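You operate a simulated robot arm through the tools that you are given. There is no shell and no other tool.

You are at the controls of a simulated robot arm. One attempt, no reset.

Task
Plug in the oxygen hose, open its valve, set oxygen to 50 percent and start ventilator one.
Fine: hose in before the valve opens; it runs with no alarm.

It is judged by the outcome, as a careful person would: the job done as asked, and still so three seconds after it is handed in. It fails if anything else is knocked over, pushed out of place, dropped, spilled or broken.

Robot
A 6-joint arm with a two-finger gripper, fixed in place. Base frame: the origin is on the floor under the middle of its stand, x ahead of it, y to its left, z up. Lengths are in m, angles in degrees, forces in N, time in s.
It reaches about 1.572 m from its shoulder. Its first joint turns from -166.0 to 166.0 degrees. Payload 2.45 kg.
The tool frame sits at the grasp point between the pads (the TCP): z along the fingers, y along the line on which they close. The tips reach 0.02 m beyond it. The gripper opens to 0.14 m; its body begins 0.168 m behind the TCP.
Orientation is that of the tool frame in the base frame, as [roll, pitch, yaw] about the fixed x, y, z axes, in that order (R = Rz(yaw) Ry(pitch) Rx(roll)). With the fingers straight down and closing along the base's y, the tool's x points along the base's -x, its y along +y and its z along -z.

Tools
- The arm moves only by the tool servo_tool. Its argument "plan" is a list that holds one entry, the list of rows, each a list of 7 numbers: the finger opening in m, from 0 to 0.14, then the shift along the tool's x, y, z in m, then the turn, a rotation vector about the tool's x, y, z in degrees. In form: [[[grip, tx, ty, tz, ax, ay, az], ...]]. A call has 1 to 20 rows; each row shifts and turns the commanded pose from where the row before left it, along the tool's axes as they then stand. Rows are played at 5 a second. More than 0.05 m and 8.6 degrees between two rows, or a gripper value outside its range, and nothing of the call is played. A pose out of reach is approached as far as the arm can. The call stops where the force on the tool passes 40 N (or 10 N more than at its start, if that is more) or the arm is blocked; 0.2 s more then pass. Each finger travels about 0.045 m/s and halts on what it meets, pressing with about 30 N; the grip force reading is that of the motor and also rises with nothing between the fingers. The clock runs only during rows and for 0.2 s after the last one: add rows that do not move to give the fingers time. The reply holds the time, the measured pose of the TCP, the force on the tool along the base axes, the opening and the grip force, in the units named above and with some noise, with the torque about the TCP (base axes, N m) and any sound that the robot's microphone picked up.
- Cameras (640 x 400 px; columns grow to the right, rows downward): "scene" is fixed at [0.2207, 0.4991, 1.7817]; the picture's right is [-0.51, -0.86, 0.00], its down [-0.60, 0.35, -0.72] and it looks along [0.62, -0.37, -0.69] (base axes); focal length 283 px, centre (320, 200). "wrist" rides on the gripper at [0.078, 0.011, -0.209] in the tool frame; the picture's right is [-0.14, 0.99, 0.00], its down [-0.92, -0.13, -0.37] and it looks along [-0.37, -0.05, 0.93] (tool axes); focal length 280 px, centre (320, 200). There is no depth. A picture from a camera that has moved, and an enlarged one, comes with that camera's place and axes in the base frame and with its lens.
- get_image(camera): a new picture of that camera. No time passes.
- inspect(camera, box): a new picture of the part [left, top, right, bottom] of that camera's present view, enlarged. No time passes.
- close_job(): hands the job in; it is judged then, once.

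Places have to be worked out from the pictures, the camera data and where the tool is seen. Open the gripper and draw the arm clear of the work before you hand the job in, unless the task says otherwise.

The tools are called after ">>>" as a command line: name --argument value ..., lists and objects as JSON in quotes. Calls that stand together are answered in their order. servo_tool: Moves the arm, as the interface text tells. Its arguments: {"type":"object","properties":{"plan":{"type":"array","items":{"type":"array","items":{"type":"array","items":{"type":"number"}}}}},"required":["plan"]} The other tools are called the same way: get_image (camera) takes a picture; inspect (camera, box) takes an enlarged picture of a part of a camera's view; close_job () hands the job in.

At the start:

```text
time_s: 0.0
tool_pos: [0.4746, -0.3095, 1.4769]
ee_rot: [-180.0, 0.0, -180.0]
force: [0.5, -0.7, -0.1]
ft_torque: [-0.01, 0.01, -0.01]
finger_gap: 0.14
grasp_force: 0.0
```

scene: 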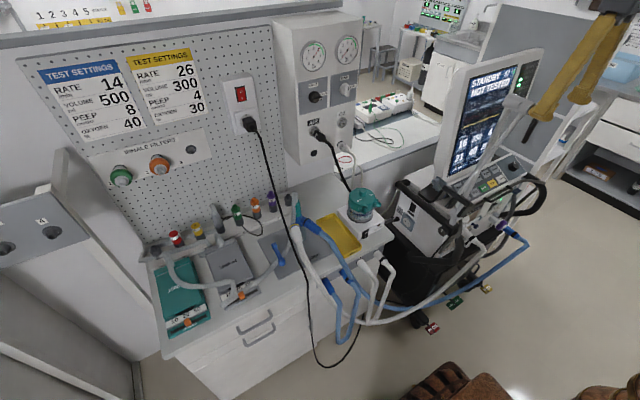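
wrist: 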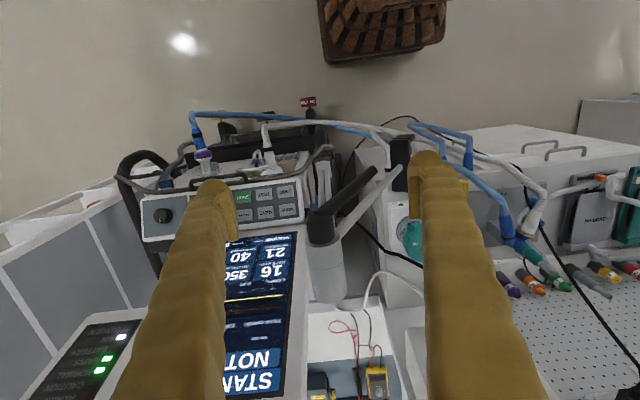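

I begin by looking closely at the scene; the first pictures show a ventilator on a cart with a screen, a wall panel with gauges and outlets, and a bench. I'll enlarge the main regions.

>>> inspect --camera "scene" --box '[260, 10, 420, 110]'

>>> inspect --camera "scene" --box '[270, 90, 430, 190]'

>>> inspect --camera "scene" --box '[400, 40, 560, 140]'

>>> inspect --camera "scene" --box '[400, 130, 560, 230]'

>>> inspect --camera "scene" --box '[140, 170, 300, 270]'

>>> inspect --camera "wrist" --box '[120, 100, 340, 240]'

```text
4.00 times, centred on (340, 60) of scene
camera zoom: at [0.2207, 0.4991, 1.7817], right [-0.51, -0.86, 0.0], down [-0.6, 0.35, -0.72], along [0.62, -0.37, -0.69], focal length 1132 px, centre (240, 760)
```

zoom: 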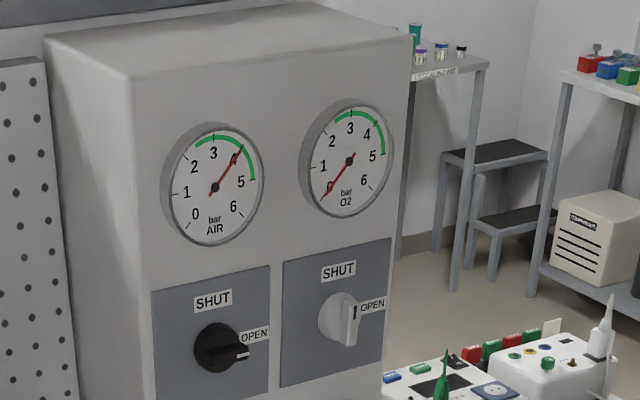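

```text
4.00 times, centred on (350, 140) of scene
camera zoom: at [0.2207, 0.4991, 1.7817], right [-0.51, -0.86, 0.0], down [-0.6, 0.35, -0.72], along [0.62, -0.37, -0.69], focal length 1132 px, centre (200, 440)
```

zoom: 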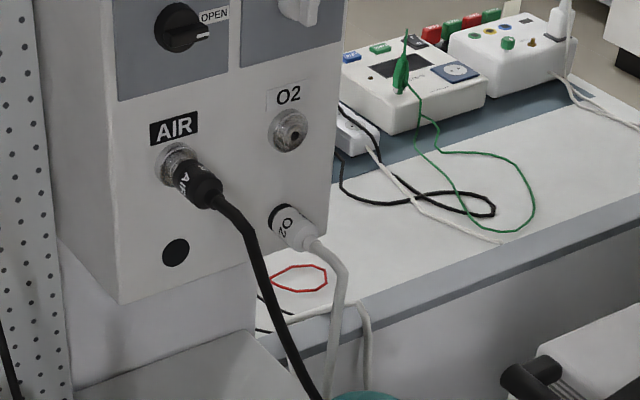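

```text
4.00 times, centred on (480, 90) of scene
camera zoom: at [0.2207, 0.4991, 1.7817], right [-0.51, -0.86, 0.0], down [-0.6, 0.35, -0.72], along [0.62, -0.37, -0.69], focal length 1132 px, centre (-320, 640)
```

zoom: 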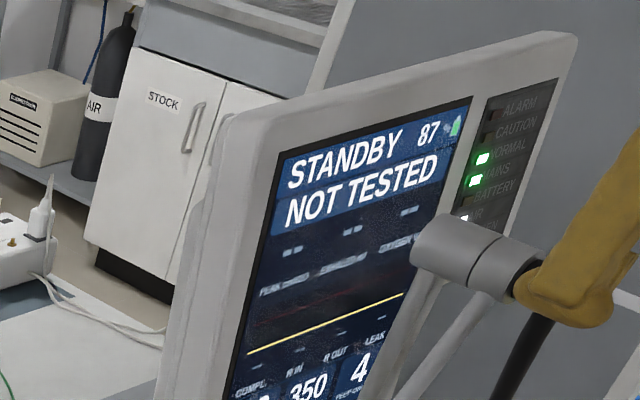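

```text
4.00 times, centred on (480, 180) of scene
camera zoom: at [0.2207, 0.4991, 1.7817], right [-0.51, -0.86, 0.0], down [-0.6, 0.35, -0.72], along [0.62, -0.37, -0.69], focal length 1132 px, centre (-320, 280)
```

zoom: 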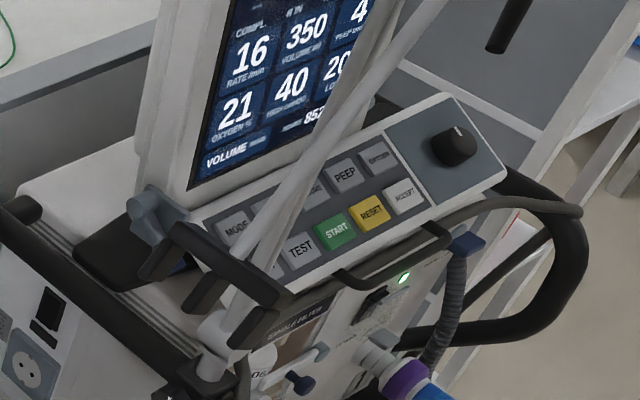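

```text
4.00 times, centred on (220, 220) of scene
camera zoom: at [0.2207, 0.4991, 1.7817], right [-0.51, -0.86, 0.0], down [-0.6, 0.35, -0.72], along [0.62, -0.37, -0.69], focal length 1132 px, centre (720, 120)
```

zoom: 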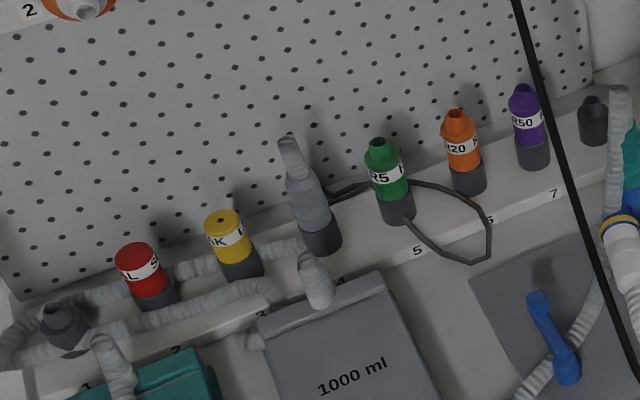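

```text
2.86 times, centred on (230, 170) of wrist
camera zoom: at [0.3956, -0.2991, 1.6861], right [0.14, 0.99, 0.0], down [0.92, -0.13, 0.37], along [0.37, -0.05, -0.93], focal length 801 px, centre (577, 286)
```

zoom: 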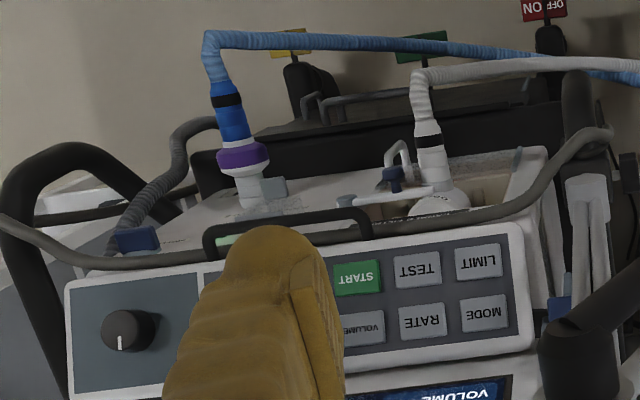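

Next I look at more detail: the O2 valve and socket, screen, the circuit, and the support arm near the gripper.

>>> inspect --camera "scene" --box '[305, 70, 369, 110]'

>>> inspect --camera "scene" --box '[300, 105, 380, 155]'

>>> inspect --camera "scene" --box '[440, 50, 536, 110]'

>>> inspect --camera "scene" --box '[440, 110, 536, 170]'

>>> inspect --camera "scene" --box '[280, 180, 440, 280]'

>>> inspect --camera "scene" --box '[400, 190, 560, 290]'

>>> inspect --camera "scene" --box '[480, 0, 640, 100]'

>>> inspect --camera "scene" --box '[0, 0, 240, 150]'

>>> inspect --camera "wrist" --box '[200, 220, 330, 400]'

>>> inspect --camera "wrist" --box '[290, 110, 490, 310]'

```text
10.00 times, centred on (337, 90) of scene
camera zoom: at [0.2207, 0.4991, 1.7817], right [-0.51, -0.86, 0.0], down [-0.6, 0.35, -0.72], along [0.62, -0.37, -0.69], focal length 2831 px, centre (150, 1300)
```

zoom: 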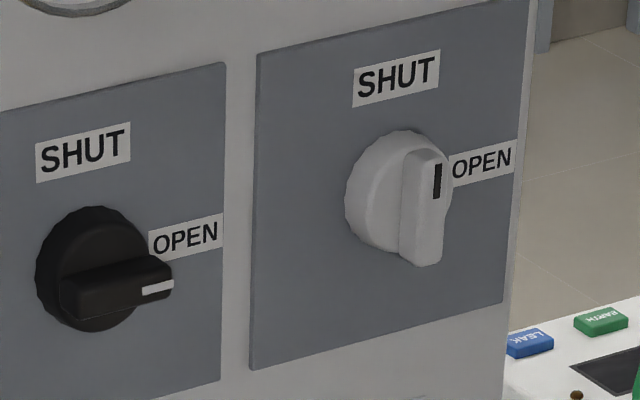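

```text
8.00 times, centred on (340, 130) of scene
camera zoom: at [0.2207, 0.4991, 1.7817], right [-0.51, -0.86, 0.0], down [-0.6, 0.35, -0.72], along [0.62, -0.37, -0.69], focal length 2265 px, centre (160, 760)
```

zoom: 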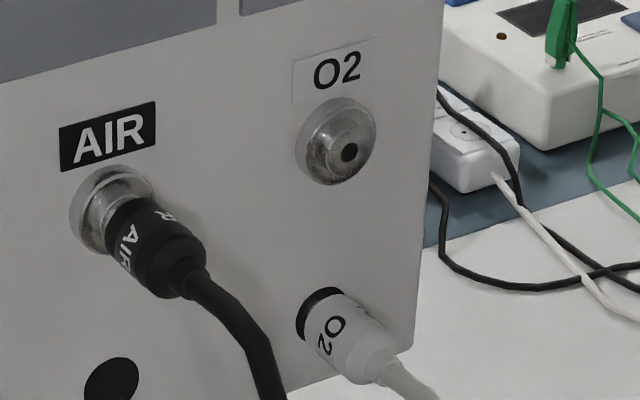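

```text
6.67 times, centred on (488, 80) of scene
camera zoom: at [0.2207, 0.4991, 1.7817], right [-0.51, -0.86, 0.0], down [-0.6, 0.35, -0.72], along [0.62, -0.37, -0.69], focal length 1887 px, centre (-800, 1000)
```

zoom: 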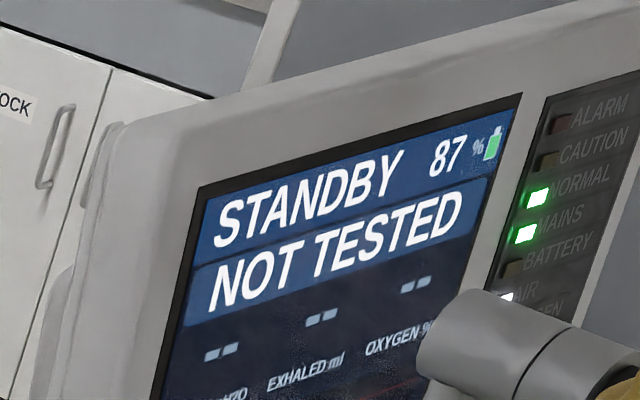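

```text
6.67 times, centred on (488, 140) of scene
camera zoom: at [0.2207, 0.4991, 1.7817], right [-0.51, -0.86, 0.0], down [-0.6, 0.35, -0.72], along [0.62, -0.37, -0.69], focal length 1887 px, centre (-800, 600)
```

zoom: 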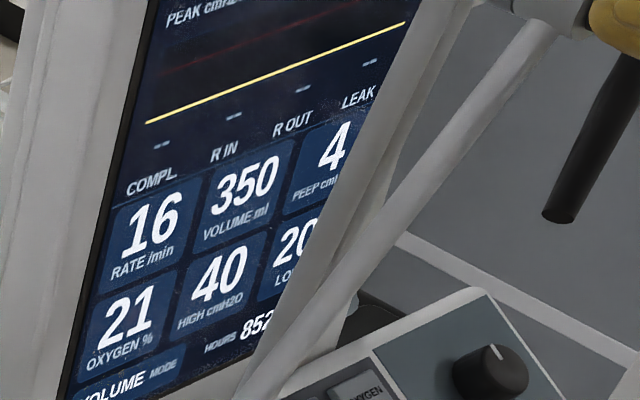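

```text
4.00 times, centred on (360, 230) of scene
camera zoom: at [0.2207, 0.4991, 1.7817], right [-0.51, -0.86, 0.0], down [-0.6, 0.35, -0.72], along [0.62, -0.37, -0.69], focal length 1132 px, centre (160, 80)
```

zoom: 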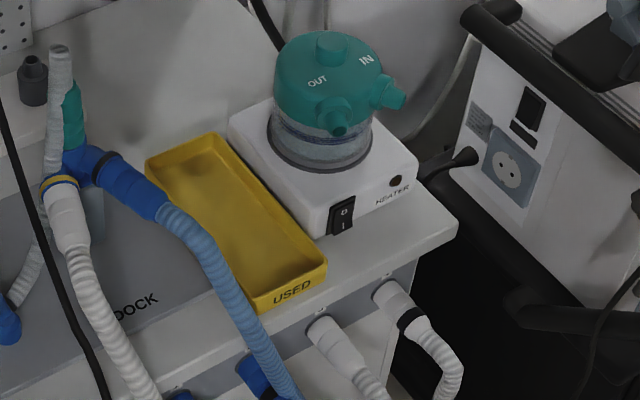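

```text
4.00 times, centred on (480, 240) of scene
camera zoom: at [0.2207, 0.4991, 1.7817], right [-0.51, -0.86, 0.0], down [-0.6, 0.35, -0.72], along [0.62, -0.37, -0.69], focal length 1132 px, centre (-320, 40)
```

zoom: 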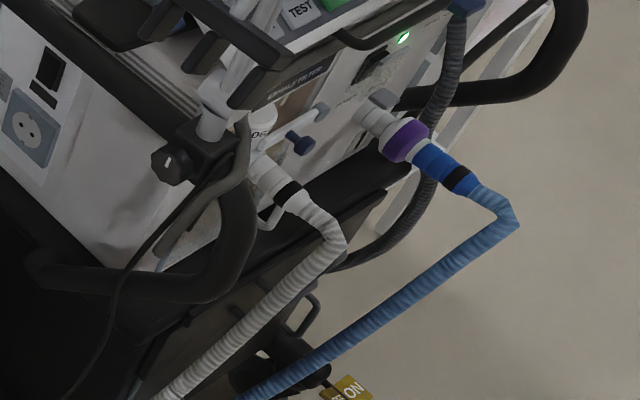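

```text
4.00 times, centred on (560, 50) of scene
camera zoom: at [0.2207, 0.4991, 1.7817], right [-0.51, -0.86, 0.0], down [-0.6, 0.35, -0.72], along [0.62, -0.37, -0.69], focal length 1132 px, centre (-640, 800)
```

zoom: 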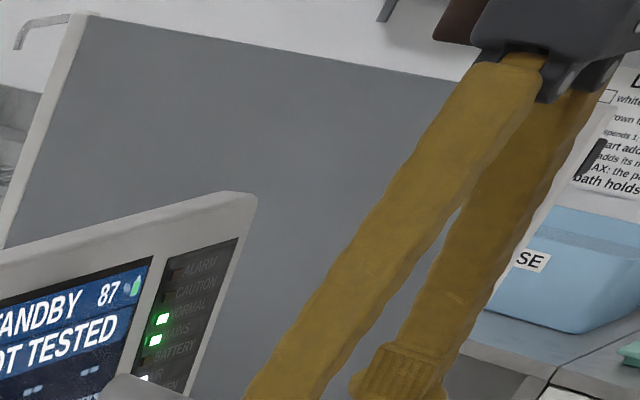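

```text
2.67 times, centred on (120, 75) of scene
camera zoom: at [0.2207, 0.4991, 1.7817], right [-0.51, -0.86, 0.0], down [-0.6, 0.35, -0.72], along [0.62, -0.37, -0.69], focal length 755 px, centre (853, 533)
```

zoom: 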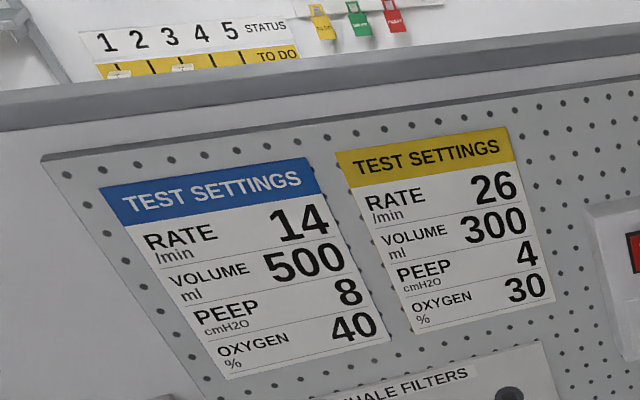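

```text
2.22 times, centred on (265, 310) of wrist
camera zoom: at [0.3956, -0.2991, 1.6861], right [0.14, 0.99, 0.0], down [0.92, -0.13, 0.37], along [0.37, -0.05, -0.93], focal length 623 px, centre (442, -44)
```

zoom: 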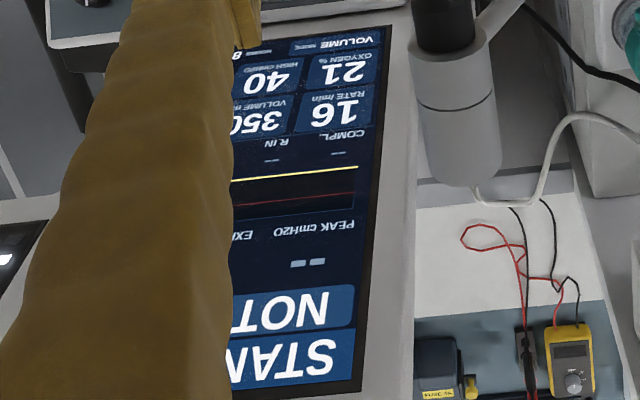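

```text
2.00 times, centred on (390, 210) of wrist
camera zoom: at [0.3956, -0.2991, 1.6861], right [0.14, 0.99, 0.0], down [0.92, -0.13, 0.37], along [0.37, -0.05, -0.93], focal length 561 px, centre (180, 180)
```

zoom: 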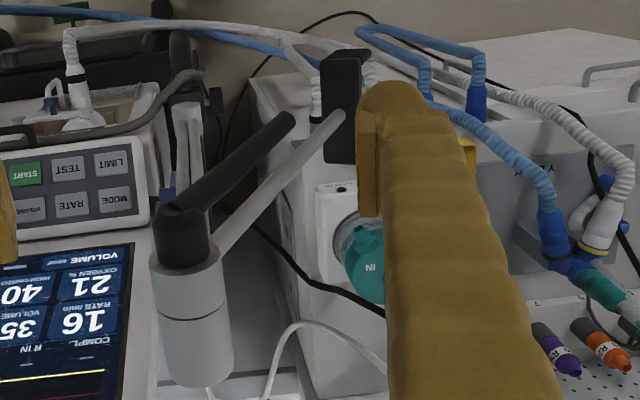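

Triangulating from both views: the START button is near (0.63, -0.53, 1.01), the knob near (0.66, -0.78, 1.0), and a hose support arm sits just ahead of and below the fingers, around (0.49–0.60, -0.25 to -0.32, 1.40–1.44). The O2 valve mark points to SHUT and the O2 plug is parked below its socket. I first rise clear and move left to view the gas panel.

>>> servo_tool --plan '[[[0.14, 0, 0, -0.04, 0, 0, 0], [0.14, 0, 0, -0.04, 0, 0, 0], [0.14, 0, 0, -0.04, 0, 0, 0], [0.12, 0.03, 0.03, 0, 0, 0, 0], [0.1, 0.03, 0.04, 0, 0, 0, 0], [0.08, 0, 0.05, 0, 0, 0, 0], [0.08, 0, 0.05, 0, 0, 0, 0], [0.08, 0, 0.05, 0, 0, 0, 0], [0.08, 0, 0.05, 0, 0, 0, 0], [0.08, 0, 0.03, 0, 0, 0, 0]]]'

```text
time_s: 2.2
tool_pos: [0.4153, -0.0081, 1.5938]
ee_rot: [179.9, 0.3, 180.0]
force: [-0.1, 0.0, 0.7]
ft_torque: [-0.04, -0.02, 0.01]
finger_gap: 0.0802
grasp_force: 0.0
```

The arm is at (0.415, -0.008, 1.594), clear of the support arm. I now turn the tool about its own axis in steps (toward having the camera on top when horizontal) and look.

>>> servo_tool --plan '[[[0.08, 0, 0, 0, 0, 0, 8.5], [0.08, 0, 0, 0, 0, 0, 8.5], [0.08, 0, 0, 0, 0, 0, 8.5], [0.08, 0, 0, 0, 0, 0, 8.5], [0.08, 0, 0, 0, 0, 0, 8.5], [0.08, 0, 0, 0, 0, 0, 8.5], [0.08, 0, 0, 0, 0, 0, 8.5], [0.08, 0, 0, 0, 0, 0, 8.5], [0.08, 0, 0, 0, 0, 0, 8.5], [0.08, 0, 0, 0, 0, 0, 8.5], [0.08, 0, 0, 0, 0, 0, 5.0]]]'

>>> get_image --camera "scene"

>>> get_image --camera "wrist"

```text
time_s: 4.6
tool_pos: [0.4155, -0.0102, 1.5938]
ee_rot: [179.8, 0.1, 89.9]
force: [0.0, 0.3, 0.1]
ft_torque: [-0.01, -0.03, 0.01]
finger_gap: 0.0802
grasp_force: 0.0
out of reach, approached as far as the arm can: row 2
```

```text
taken
```

scene: 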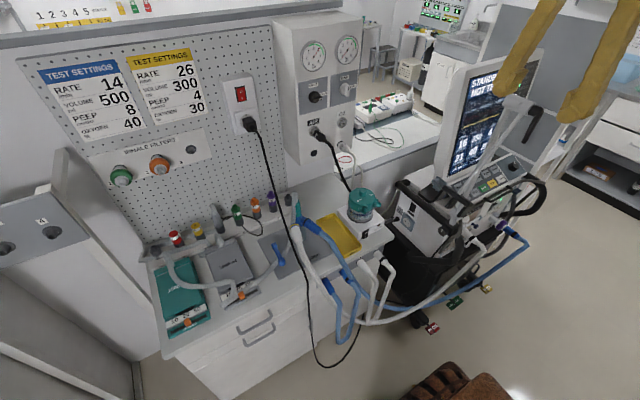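

```text
taken
camera wrist: at [0.424, 0.0681, 1.8016], right [0.99, -0.14, 0.01], down [-0.13, -0.92, 0.37], along [-0.05, -0.37, -0.93], focal length 280 px, centre (320, 200)
```

wrist: 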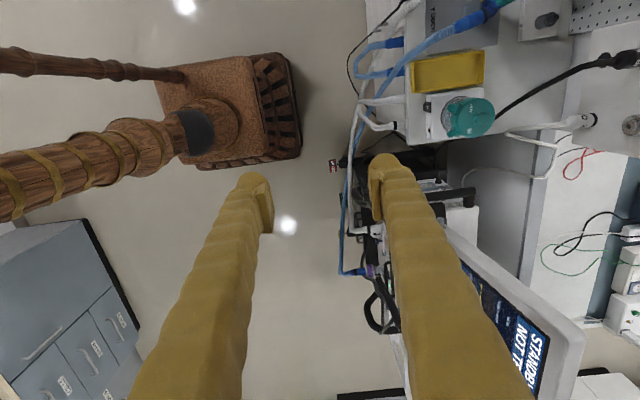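

The flip works so far (yaw 90). This view shows the gas box from above at the right edge; I enlarge it before turning on.

>>> inspect --camera "wrist" --box '[480, 20, 640, 220]'

>>> inspect --camera "wrist" --box '[340, 0, 580, 150]'

>>> servo_tool --plan '[[[0.08, 0, 0, 0, 0, 0, 8.5], [0.08, 0, 0, 0, 0, 0, 8.5], [0.08, 0, 0, 0, 0, 0, 8.5], [0.08, 0, 0, 0, 0, 0, 8.5], [0.08, 0, 0, 0, 0, 0, 8.5], [0.08, 0, 0, 0, 0, 0, 8.5], [0.08, 0, 0, 0, 0, 0, 8.5], [0.08, 0, 0, 0, 0, 0, 8.5], [0.08, 0, 0, 0, 0, 0, 8.5], [0.08, 0, 0, 0, 0, 0, 8.5], [0.08, 0, 0, 0, 0, 0, 5.0]]]'

```text
2.00 times, centred on (560, 120) of wrist
camera zoom: at [0.424, 0.0681, 1.8016], right [0.99, -0.14, 0.01], down [-0.13, -0.92, 0.37], along [-0.05, -0.37, -0.93], focal length 561 px, centre (-160, 360)
```

zoom: 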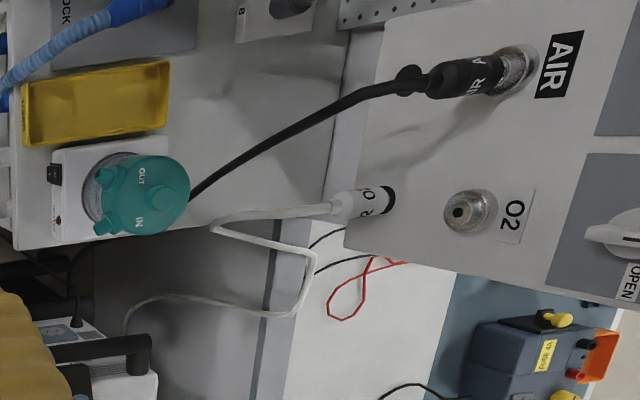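

```text
2.67 times, centred on (460, 75) of wrist
camera zoom: at [0.424, 0.0681, 1.8016], right [0.99, -0.14, 0.01], down [-0.13, -0.92, 0.37], along [-0.05, -0.37, -0.93], focal length 748 px, centre (-53, 533)
```

zoom: 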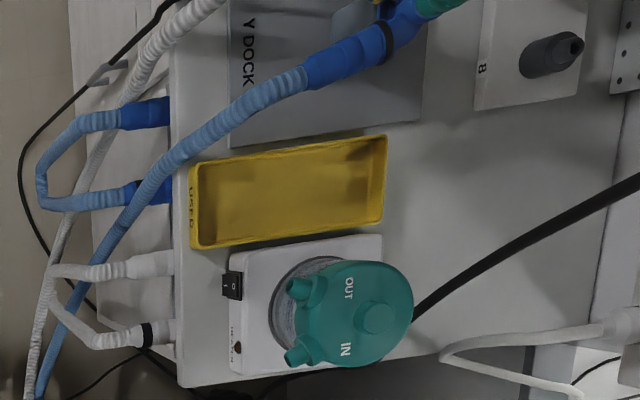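

```text
time_s: 7.0
tool_pos: [0.4128, -0.0424, 1.5897]
ee_rot: [-179.8, 0.1, 1.3]
force: [-0.4, 0.1, -1.5]
ft_torque: [0.01, 0.09, -0.01]
finger_gap: 0.0798
grasp_force: 0.0
out of reach, approached as far as the arm can: row 10, 11
```

From two views I place the O2 socket face at about (1.039, -0.093, 1.229), the parked plug from x≈0.992 to 1.06 at (y -0.092, z 1.125), and the valve lever at about (1.028, -0.093, 1.357), all facing -x. I tilt the tool toward horizontal while going forward, in two stages.

>>> servo_tool --plan '[[[0.08, 0.04, 0, 0, 0, 7.5, 0], [0.08, 0.0397, 0, 0.0052, 0, 7.5, 0], [0.08, 0.0386, 0, 0.0104, 0, 7.5, 0], [0.08, 0.037, 0, 0.0153, 0, 7.5, 0], [0.08, 0.0346, 0, 0.02, 0, 7.5, 0], [0.08, 0, 0, 0, 0, 0, 0]]]'

>>> get_image --camera "wrist"

>>> get_image --camera "scene"

```text
time_s: 8.4
tool_pos: [0.6126, -0.05, 1.587]
ee_rot: [-179.9, -37.6, 0.2]
force: [-0.3, -0.5, 0.0]
ft_torque: [0.03, -0.03, 0.01]
finger_gap: 0.0796
grasp_force: 0.0
out of reach, approached as far as the arm can: row 1
```

```text
taken
camera wrist: at [0.5462, -0.0617, 1.8007], right [-0.11, -0.99, -0.08], down [-0.96, 0.12, -0.27], along [0.28, 0.05, -0.96], focal length 280 px, centre (320, 200)
```

wrist: 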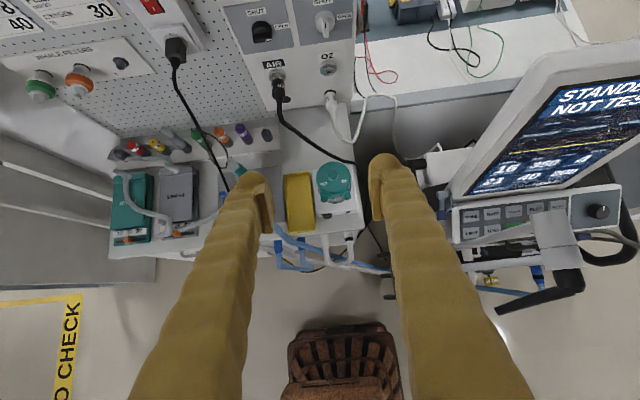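

```text
taken
```

scene: 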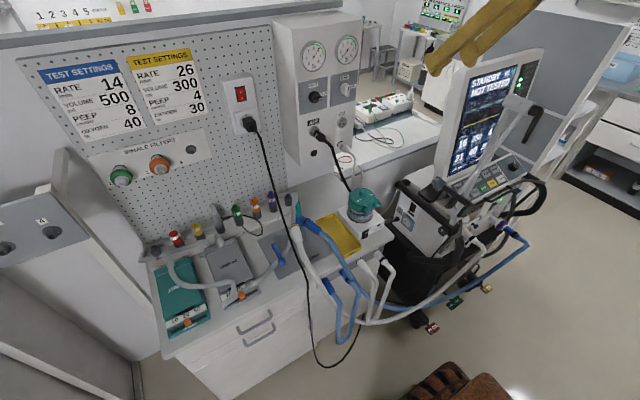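

The view is upright now and everything matches. I enlarge the gas panel, the bench circuit and the ventilator from here.

>>> inspect --camera "wrist" --box '[240, 0, 400, 120]'

>>> inspect --camera "wrist" --box '[240, 140, 400, 280]'

>>> inspect --camera "wrist" --box '[420, 150, 640, 310]'

>>> inspect --camera "wrist" --box '[90, 110, 290, 260]'

```text
3.33 times, centred on (320, 60) of wrist
camera zoom: at [0.5462, -0.0617, 1.8007], right [-0.11, -0.99, -0.08], down [-0.96, 0.12, -0.27], along [0.28, 0.05, -0.96], focal length 935 px, centre (320, 667)
```

zoom: 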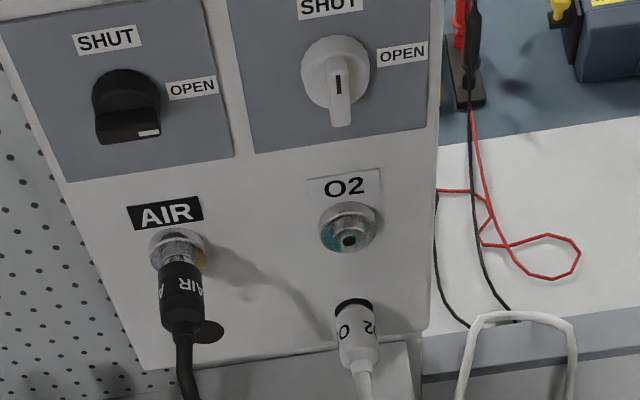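

```text
2.86 times, centred on (320, 210) of wrist
camera zoom: at [0.5462, -0.0617, 1.8007], right [-0.11, -0.99, -0.08], down [-0.96, 0.12, -0.27], along [0.28, 0.05, -0.96], focal length 801 px, centre (320, 171)
```

zoom: 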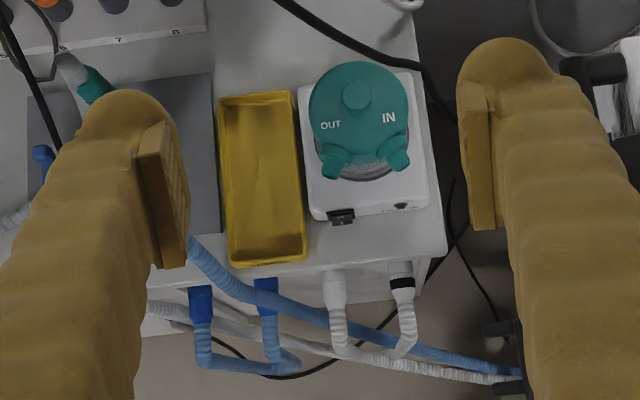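

```text
2.50 times, centred on (530, 230) of wrist
camera zoom: at [0.5462, -0.0617, 1.8007], right [-0.11, -0.99, -0.08], down [-0.96, 0.12, -0.27], along [0.28, 0.05, -0.96], focal length 701 px, centre (-205, 125)
```

zoom: 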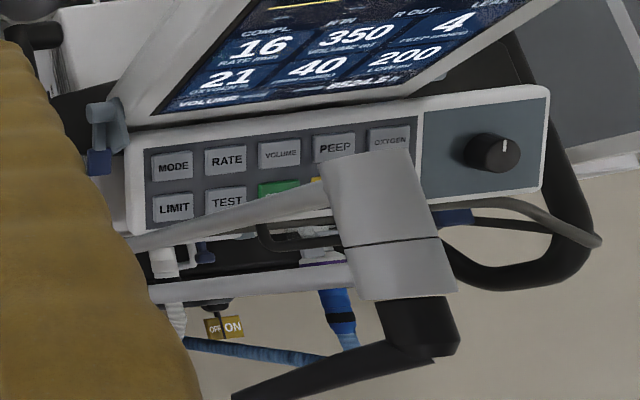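

```text
2.67 times, centred on (190, 185) of wrist
camera zoom: at [0.5462, -0.0617, 1.8007], right [-0.11, -0.99, -0.08], down [-0.96, 0.12, -0.27], along [0.28, 0.05, -0.96], focal length 748 px, centre (667, 240)
```

zoom: 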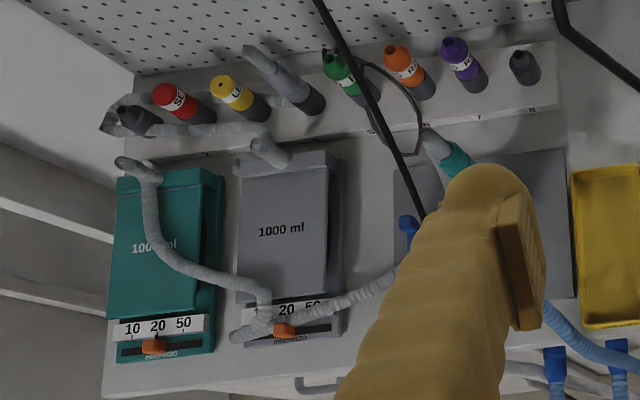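

Before going lower I want the hose-support arm's shape precisely, since the forearm must pass left of it; I enlarge the scene view there.

>>> inspect --camera "scene" --box '[420, 80, 548, 160]'

>>> inspect --camera "scene" --box '[410, 160, 506, 240]'

>>> inspect --camera "wrist" --box '[380, 100, 500, 300]'

```text
5.00 times, centred on (484, 120) of scene
camera zoom: at [0.2207, 0.4991, 1.7817], right [-0.51, -0.86, 0.0], down [-0.6, 0.35, -0.72], along [0.62, -0.37, -0.69], focal length 1415 px, centre (-500, 600)
```

zoom: 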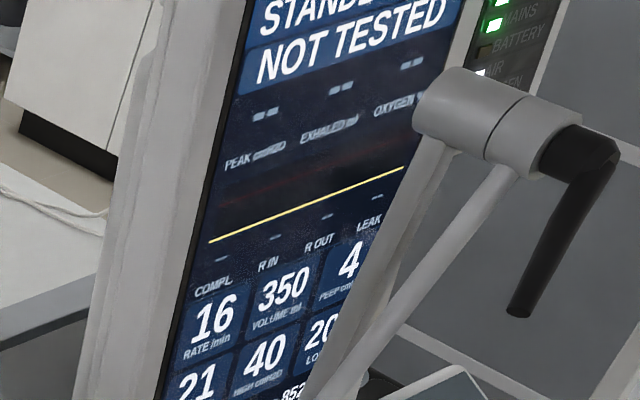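

```text
5.00 times, centred on (458, 200) of scene
camera zoom: at [0.2207, 0.4991, 1.7817], right [-0.51, -0.86, 0.0], down [-0.6, 0.35, -0.72], along [0.62, -0.37, -0.69], focal length 1415 px, centre (-370, 200)
```

zoom: 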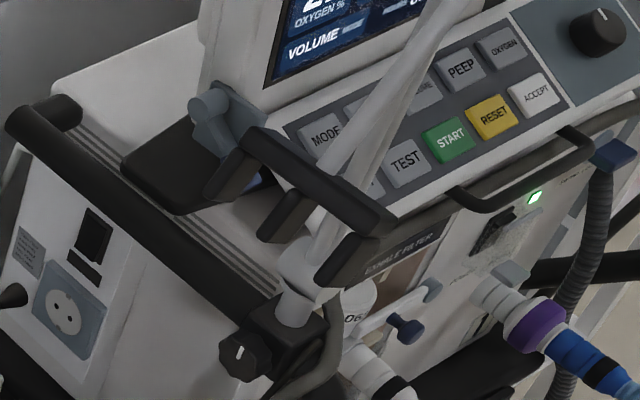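

```text
2.00 times, centred on (440, 200) of wrist
camera zoom: at [0.5462, -0.0617, 1.8007], right [-0.11, -0.99, -0.08], down [-0.96, 0.12, -0.27], along [0.28, 0.05, -0.96], focal length 561 px, centre (80, 200)
```

zoom: 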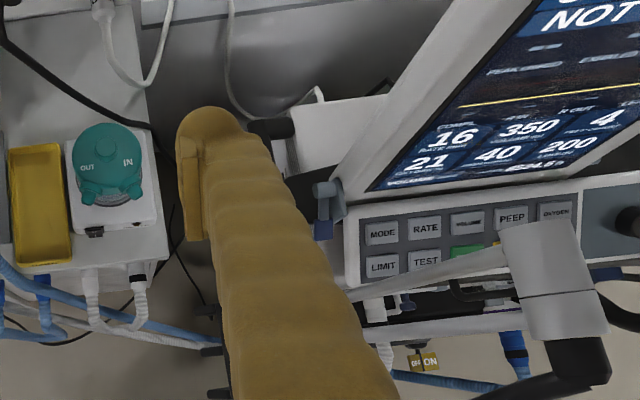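

The support arm's hose bracket has prongs near (0.49–0.59, about -0.125 to -0.17, 1.2), so a flat approach would bring the wrist close to it. I'll grip the plug with the tool pitched 45° down instead, from above; first stage is a pre-grasp around (0.83, -0.085, 1.32).

>>> servo_tool --plan '[[[0.06, 0, 0, 0, 0, 7.4, 0], [0.06, -0.0037, 0.0045, 0.0363, 0, 0, 0], [0.06, -0.0037, 0.0045, 0.0363, 0, 0, 0], [0.06, -0.0037, 0.0045, 0.0363, 0, 0, 0], [0.06, -0.0037, 0.0045, 0.0363, 0, 0, 0], [0.06, -0.0037, 0.0045, 0.0363, 0, 0, 0], [0.06, -0.0037, 0.0045, 0.0363, 0, 0, 0], [0.06, -0.0037, 0.0045, 0.0363, 0, 0, 0], [0.06, -0.0037, 0.0045, 0.0363, 0, 0, 0], [0.06, -0.0037, 0.0045, 0.0363, 0, 0, 0], [0.06, 0, 0, 0, 0, 0, 0]]]'

>>> get_image --camera "wrist"

>>> get_image --camera "scene"

```text
time_s: 10.8
tool_pos: [0.8176, -0.0908, 1.3342]
ee_rot: [-180.0, -44.8, 0.0]
force: [0.0, -0.1, 0.7]
ft_torque: [0.04, 0.01, -0.03]
finger_gap: 0.0601
grasp_force: 0.1
```

```text
taken
camera wrist: at [0.7254, -0.1028, 1.5369], right [-0.1, -0.99, -0.1], down [-0.91, 0.13, -0.39], along [0.4, 0.05, -0.92], focal length 280 px, centre (320, 200)
```

wrist: 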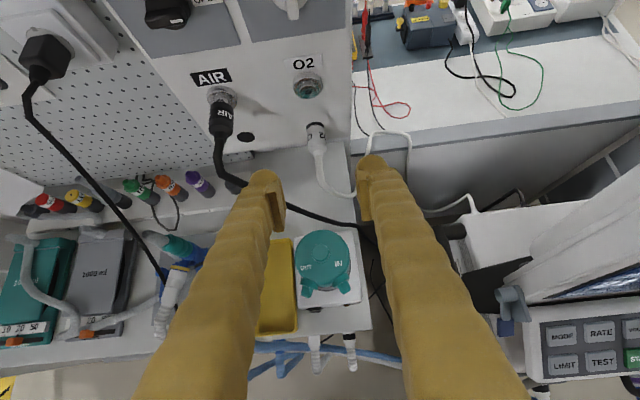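

```text
taken
```

scene: 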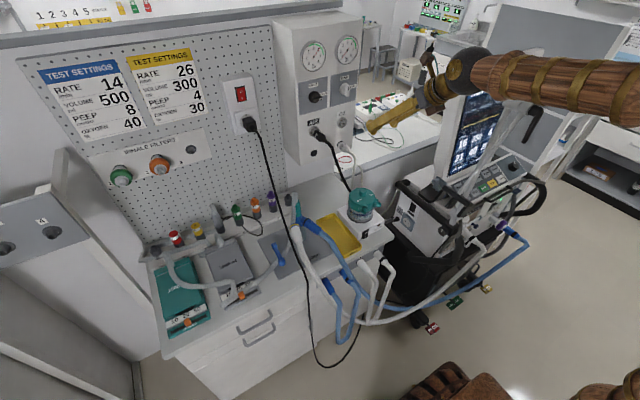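

The tool is at (0.818, -0.091, 1.334) pitched 45°. I enlarge the plug and socket to fix their places again from this nearer view.

>>> inspect --camera "wrist" --box '[270, 40, 370, 200]'

>>> inspect --camera "wrist" --box '[190, 60, 350, 160]'

>>> inspect --camera "scene" --box '[360, 20, 520, 140]'

```text
2.50 times, centred on (320, 120) of wrist
camera zoom: at [0.7254, -0.1028, 1.5369], right [-0.1, -0.99, -0.1], down [-0.91, 0.13, -0.39], along [0.4, 0.05, -0.92], focal length 701 px, centre (320, 400)
```

zoom: 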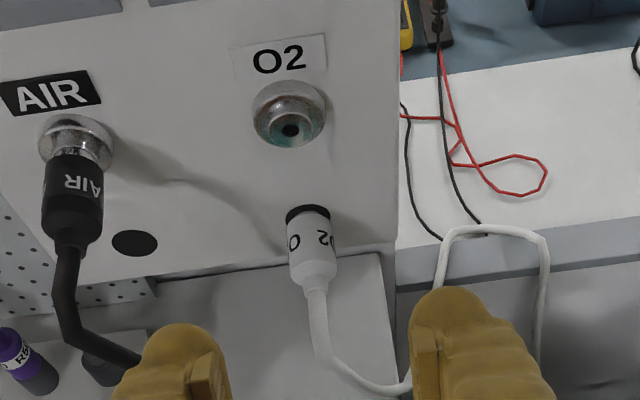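

```text
4.00 times, centred on (270, 110) of wrist
camera zoom: at [0.7254, -0.1028, 1.5369], right [-0.1, -0.99, -0.1], down [-0.91, 0.13, -0.39], along [0.4, 0.05, -0.92], focal length 1122 px, centre (520, 560)
```

zoom: 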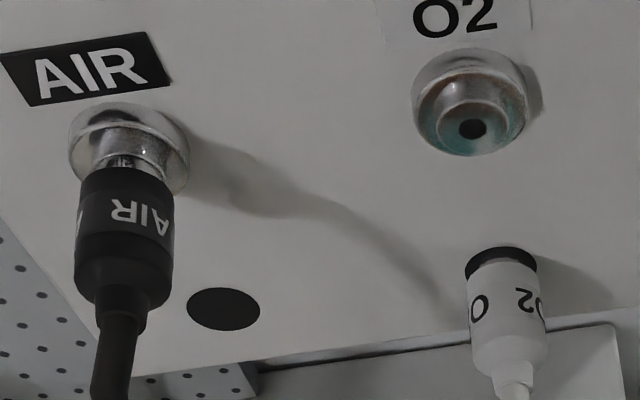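

```text
3.33 times, centred on (440, 80) of scene
camera zoom: at [0.2207, 0.4991, 1.7817], right [-0.51, -0.86, 0.0], down [-0.6, 0.35, -0.72], along [0.62, -0.37, -0.69], focal length 944 px, centre (-80, 600)
```

zoom: 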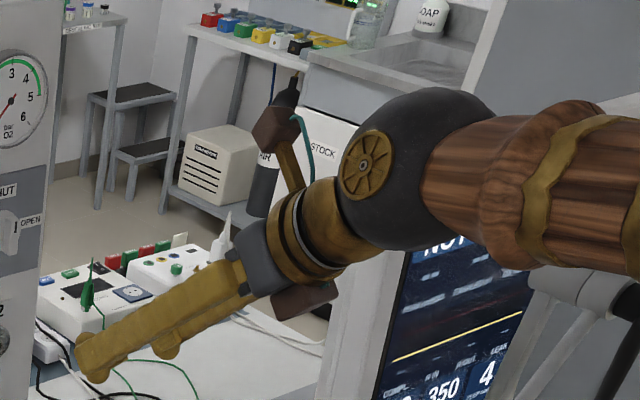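

Re-triangulating with this view: plug body runs from x≈0.985 to the panel at ≈1.045, at y≈-0.086, z≈1.128; socket mouth at ≈(1.029, -0.086, 1.230). I move nearer along the tool axis, stopping about 8 cm short.

>>> servo_tool --plan '[[[0.06, -0.0026, -0.001, 0.0387, 0, 0, 0], [0.06, -0.0026, -0.001, 0.0387, 0, 0, 0], [0.06, -0.0026, -0.001, 0.0387, 0, 0, 0], [0.06, -0.0026, -0.001, 0.0387, 0, 0, 0], [0.06, -0.0026, -0.001, 0.0387, 0, 0, 0], [0.06, 0, 0, 0, 0, 0, 0]]]'

>>> get_image --camera "wrist"

>>> inspect --camera "scene" --box '[290, 60, 450, 180]'

>>> inspect --camera "scene" --box '[380, 30, 640, 190]'

```text
time_s: 12.2
tool_pos: [0.9452, -0.0861, 1.1879]
ee_rot: [179.9, -44.8, -0.1]
force: [-0.2, 0.0, -0.4]
ft_torque: [0.0, 0.01, -0.02]
finger_gap: 0.0603
grasp_force: 0.0
```

```text
taken
camera wrist: at [0.853, -0.0985, 1.3906], right [-0.1, -0.99, -0.1], down [-0.91, 0.13, -0.39], along [0.4, 0.05, -0.92], focal length 280 px, centre (320, 200)
```

wrist: 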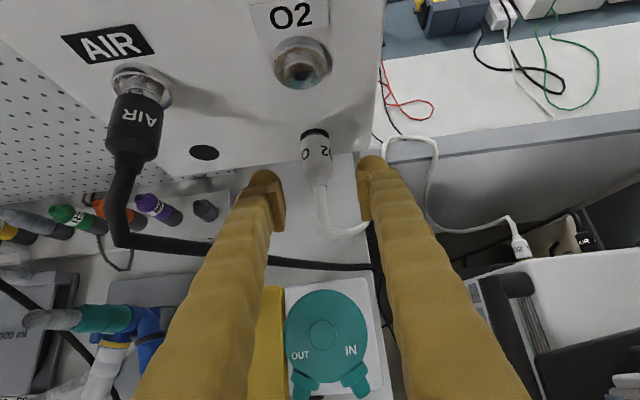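

```text
3.33 times, centred on (370, 120) of scene
camera zoom: at [0.2207, 0.4991, 1.7817], right [-0.51, -0.86, 0.0], down [-0.6, 0.35, -0.72], along [0.62, -0.37, -0.69], focal length 944 px, centre (153, 467)
```

zoom: 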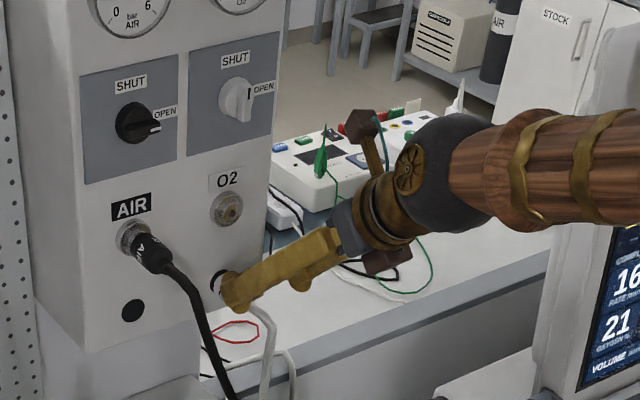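

```text
2.46 times, centred on (510, 110) of scene
camera zoom: at [0.2207, 0.4991, 1.7817], right [-0.51, -0.86, 0.0], down [-0.6, 0.35, -0.72], along [0.62, -0.37, -0.69], focal length 697 px, centre (-148, 422)
```

zoom: 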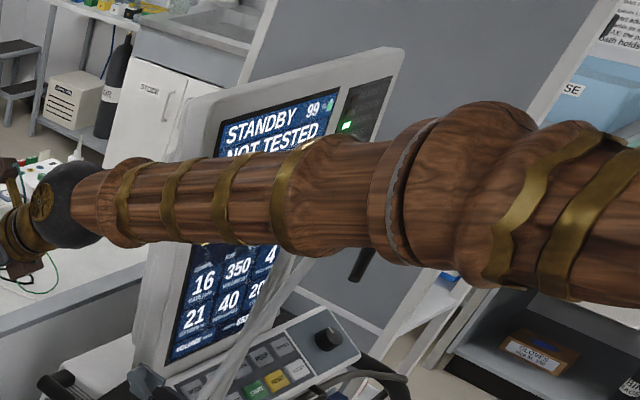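

The plug is centred between the fingers in this view (expected column 319, seen 318). I go the last 8.5 cm along the tool axis, still open, then look.

>>> servo_tool --plan '[[[0.06, 0, 0, 0.03, 0, 0, 0], [0.06, 0, 0, 0.03, 0, 0, 0], [0.06, 0, 0, 0.025, 0, 0, 0], [0.06, 0, 0, 0, 0, 0, 0]]]'

>>> get_image --camera "wrist"

>>> inspect --camera "scene" --box '[300, 90, 400, 170]'

```text
time_s: 13.2
tool_pos: [1.0051, -0.0867, 1.1259]
ee_rot: [-180.0, -44.8, 0.0]
force: [0.5, -0.8, -0.2]
ft_torque: [-0.01, 0.0, 0.04]
finger_gap: 0.0602
grasp_force: 0.1
```

```text
taken
camera wrist: at [0.913, -0.0982, 1.3295], right [-0.1, -0.99, -0.1], down [-0.91, 0.13, -0.39], along [0.4, 0.05, -0.92], focal length 280 px, centre (320, 200)
```

wrist: 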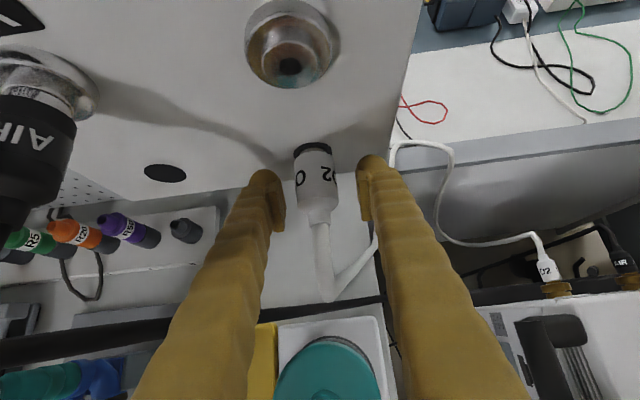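

```text
5.00 times, centred on (350, 130) of scene
camera zoom: at [0.2207, 0.4991, 1.7817], right [-0.51, -0.86, 0.0], down [-0.6, 0.35, -0.72], along [0.62, -0.37, -0.69], focal length 1415 px, centre (170, 550)
```

zoom: 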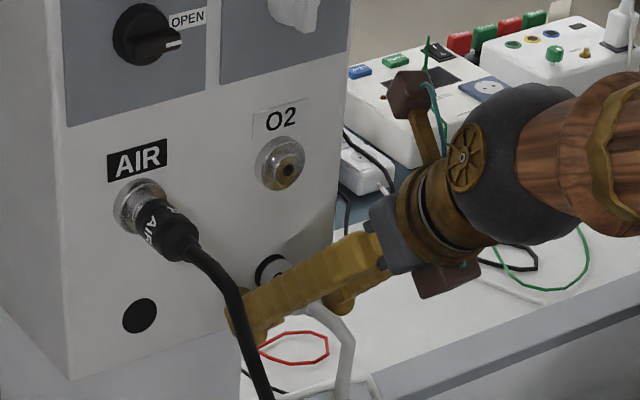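

The tool point sits on the plug body (projects at row 195, body rows 145–222, centred). I close the fingers on it.

>>> servo_tool --plan '[[[0.04, 0, 0, 0, 0, 0, 0], [0.02, 0, 0, 0, 0, 0, 0], [0.015, 0, 0, 0, 0, 0, 0], [0.015, 0, 0, 0, 0, 0, 0], [0.015, 0, 0, 0, 0, 0, 0]]]'

>>> get_image --camera "wrist"

```text
time_s: 14.4
tool_pos: [1.0061, -0.0852, 1.1265]
ee_rot: [-180.0, -44.9, 0.1]
force: [2.8, 31.8, 0.6]
ft_torque: [-0.25, 0.03, 0.3]
finger_gap: 0.028
grasp_force: 30.5
```

```text
taken
camera wrist: at [0.913, -0.0969, 1.3297], right [-0.1, -0.99, -0.1], down [-0.91, 0.13, -0.39], along [0.4, 0.05, -0.92], focal length 280 px, centre (320, 200)
```

wrist: 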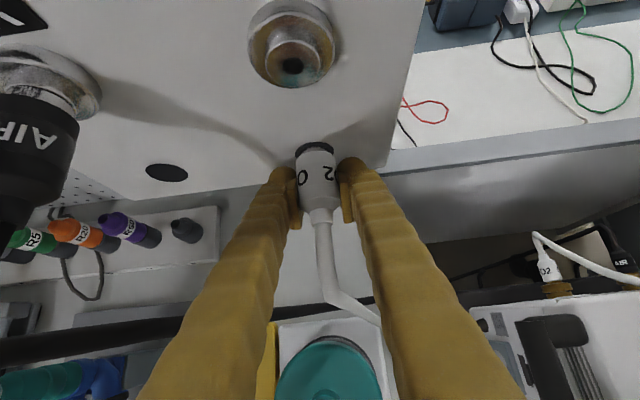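

Grip is on (gap 28 mm), but there is a 32 N sideways load in +y, so the plug sits a little toward +y; I shift the tool 2 mm that way to relieve it.

>>> servo_tool --plan '[[[0.015, 0, -0.001, 0, 0, 0, 0], [0.015, 0, -0.001, 0, 0, 0, 0], [0.015, 0, 0, 0, 0, 0, 0]]]'

```text
time_s: 15.2
tool_pos: [1.0042, -0.0845, 1.128]
ee_rot: [-180.0, -44.8, 0.0]
force: [7.2, 9.2, -12.5]
ft_torque: [-0.13, 0.38, -0.03]
finger_gap: 0.0283
grasp_force: 29.9
```

The side load is down to about 9 N. Now I pull the plug straight out along -x by 6 cm.

>>> servo_tool --plan '[[[0.015, -0.0071, 0, -0.00705, 0, 0, 0], [0.015, -0.0071, 0, -0.00705, 0, 0, 0], [0.015, -0.0106, 0, -0.0106, 0, 0, 0], [0.015, -0.0106, 0, -0.0106, 0, 0, 0], [0.015, -0.0106, 0, -0.0106, 0, 0, 0], [0.015, 0, 0, 0, 0, 0, 0]]]'

>>> get_image --camera "wrist"

>>> inspect --camera "scene" --box '[300, 90, 400, 170]'

```text
time_s: 16.6
tool_pos: [0.9418, -0.0849, 1.1275]
ee_rot: [-180.0, -45.0, 0.1]
force: [-0.7, -0.3, -1.1]
ft_torque: [0.02, -0.01, 0.03]
finger_gap: 0.0282
grasp_force: 29.8
```

```text
taken
camera wrist: at [0.8485, -0.0957, 1.3318], right [-0.1, -0.99, -0.1], down [-0.91, 0.13, -0.39], along [0.4, 0.05, -0.92], focal length 280 px, centre (320, 200)
```

wrist: 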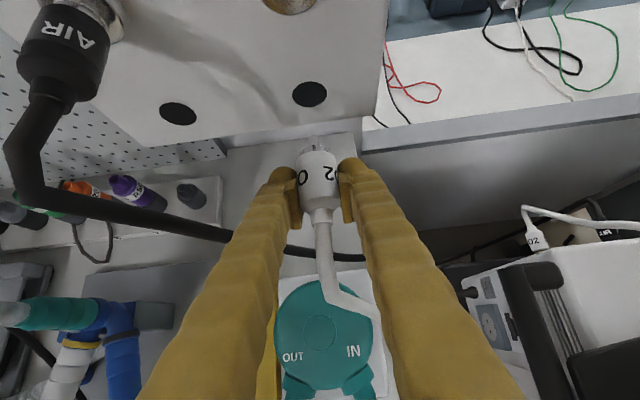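

```text
5.00 times, centred on (350, 130) of scene
camera zoom: at [0.2207, 0.4991, 1.7817], right [-0.51, -0.86, 0.0], down [-0.6, 0.35, -0.72], along [0.62, -0.37, -0.69], focal length 1415 px, centre (170, 550)
```

zoom: 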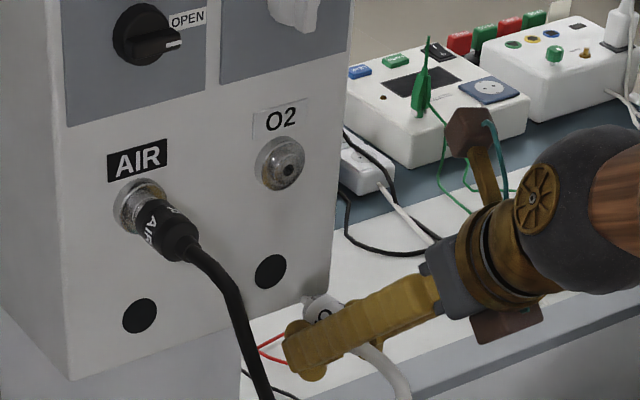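

The plug is free with its metal nose showing; hole-to-socket spacing measures 0.101 m in z with the same y from both cameras. I raise it 0.101 m and look at the alignment.

>>> servo_tool --plan '[[[0.015, 0.0179, 0, -0.0179, 0, 0, 0], [0.015, 0.0179, 0, -0.0179, 0, 0, 0], [0.015, 0.0179, 0, -0.0179, 0, 0, 0], [0.015, 0.0179, 0, -0.0179, 0, 0, 0], [0.015, 0, 0, 0, 0, 0, 0], [0.015, 0, 0, 0, 0, 0, 0]]]'

>>> get_image --camera "wrist"

>>> inspect --camera "wrist" --box '[240, 60, 400, 220]'

>>> inspect --camera "scene" --box '[300, 90, 400, 170]'

```text
time_s: 18.0
tool_pos: [0.9401, -0.0841, 1.2316]
ee_rot: [180.0, -44.9, 0.0]
force: [0.4, -0.5, 0.0]
ft_torque: [0.02, -0.02, -0.02]
finger_gap: 0.0149
grasp_force: 0.1
```

```text
taken
camera wrist: at [0.8477, -0.0954, 1.4338], right [-0.1, -0.99, -0.1], down [-0.91, 0.13, -0.39], along [0.4, 0.05, -0.92], focal length 280 px, centre (320, 200)
```

wrist: 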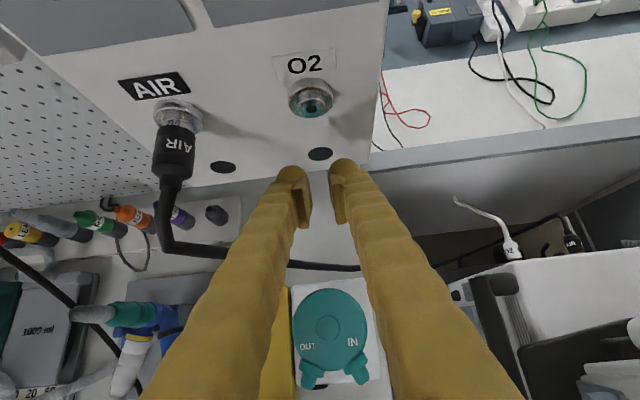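

```text
2.50 times, centred on (320, 140) of wrist
camera zoom: at [0.8477, -0.0954, 1.4338], right [-0.1, -0.99, -0.1], down [-0.91, 0.13, -0.39], along [0.4, 0.05, -0.92], focal length 701 px, centre (320, 350)
```

zoom: 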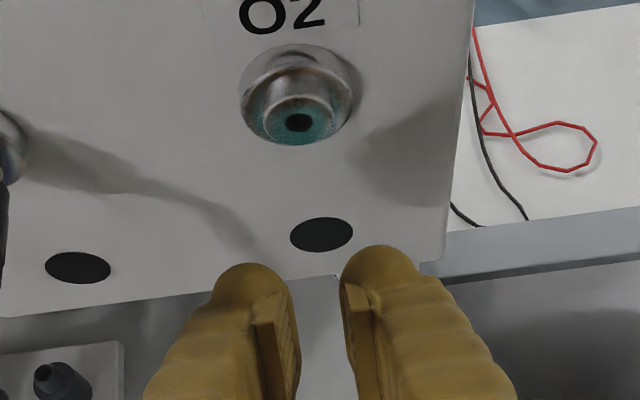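

```text
5.00 times, centred on (350, 130) of scene
camera zoom: at [0.2207, 0.4991, 1.7817], right [-0.51, -0.86, 0.0], down [-0.6, 0.35, -0.72], along [0.62, -0.37, -0.69], focal length 1415 px, centre (170, 550)
```

zoom: 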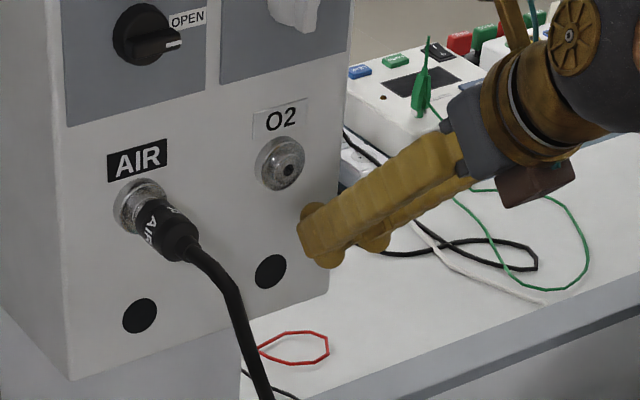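

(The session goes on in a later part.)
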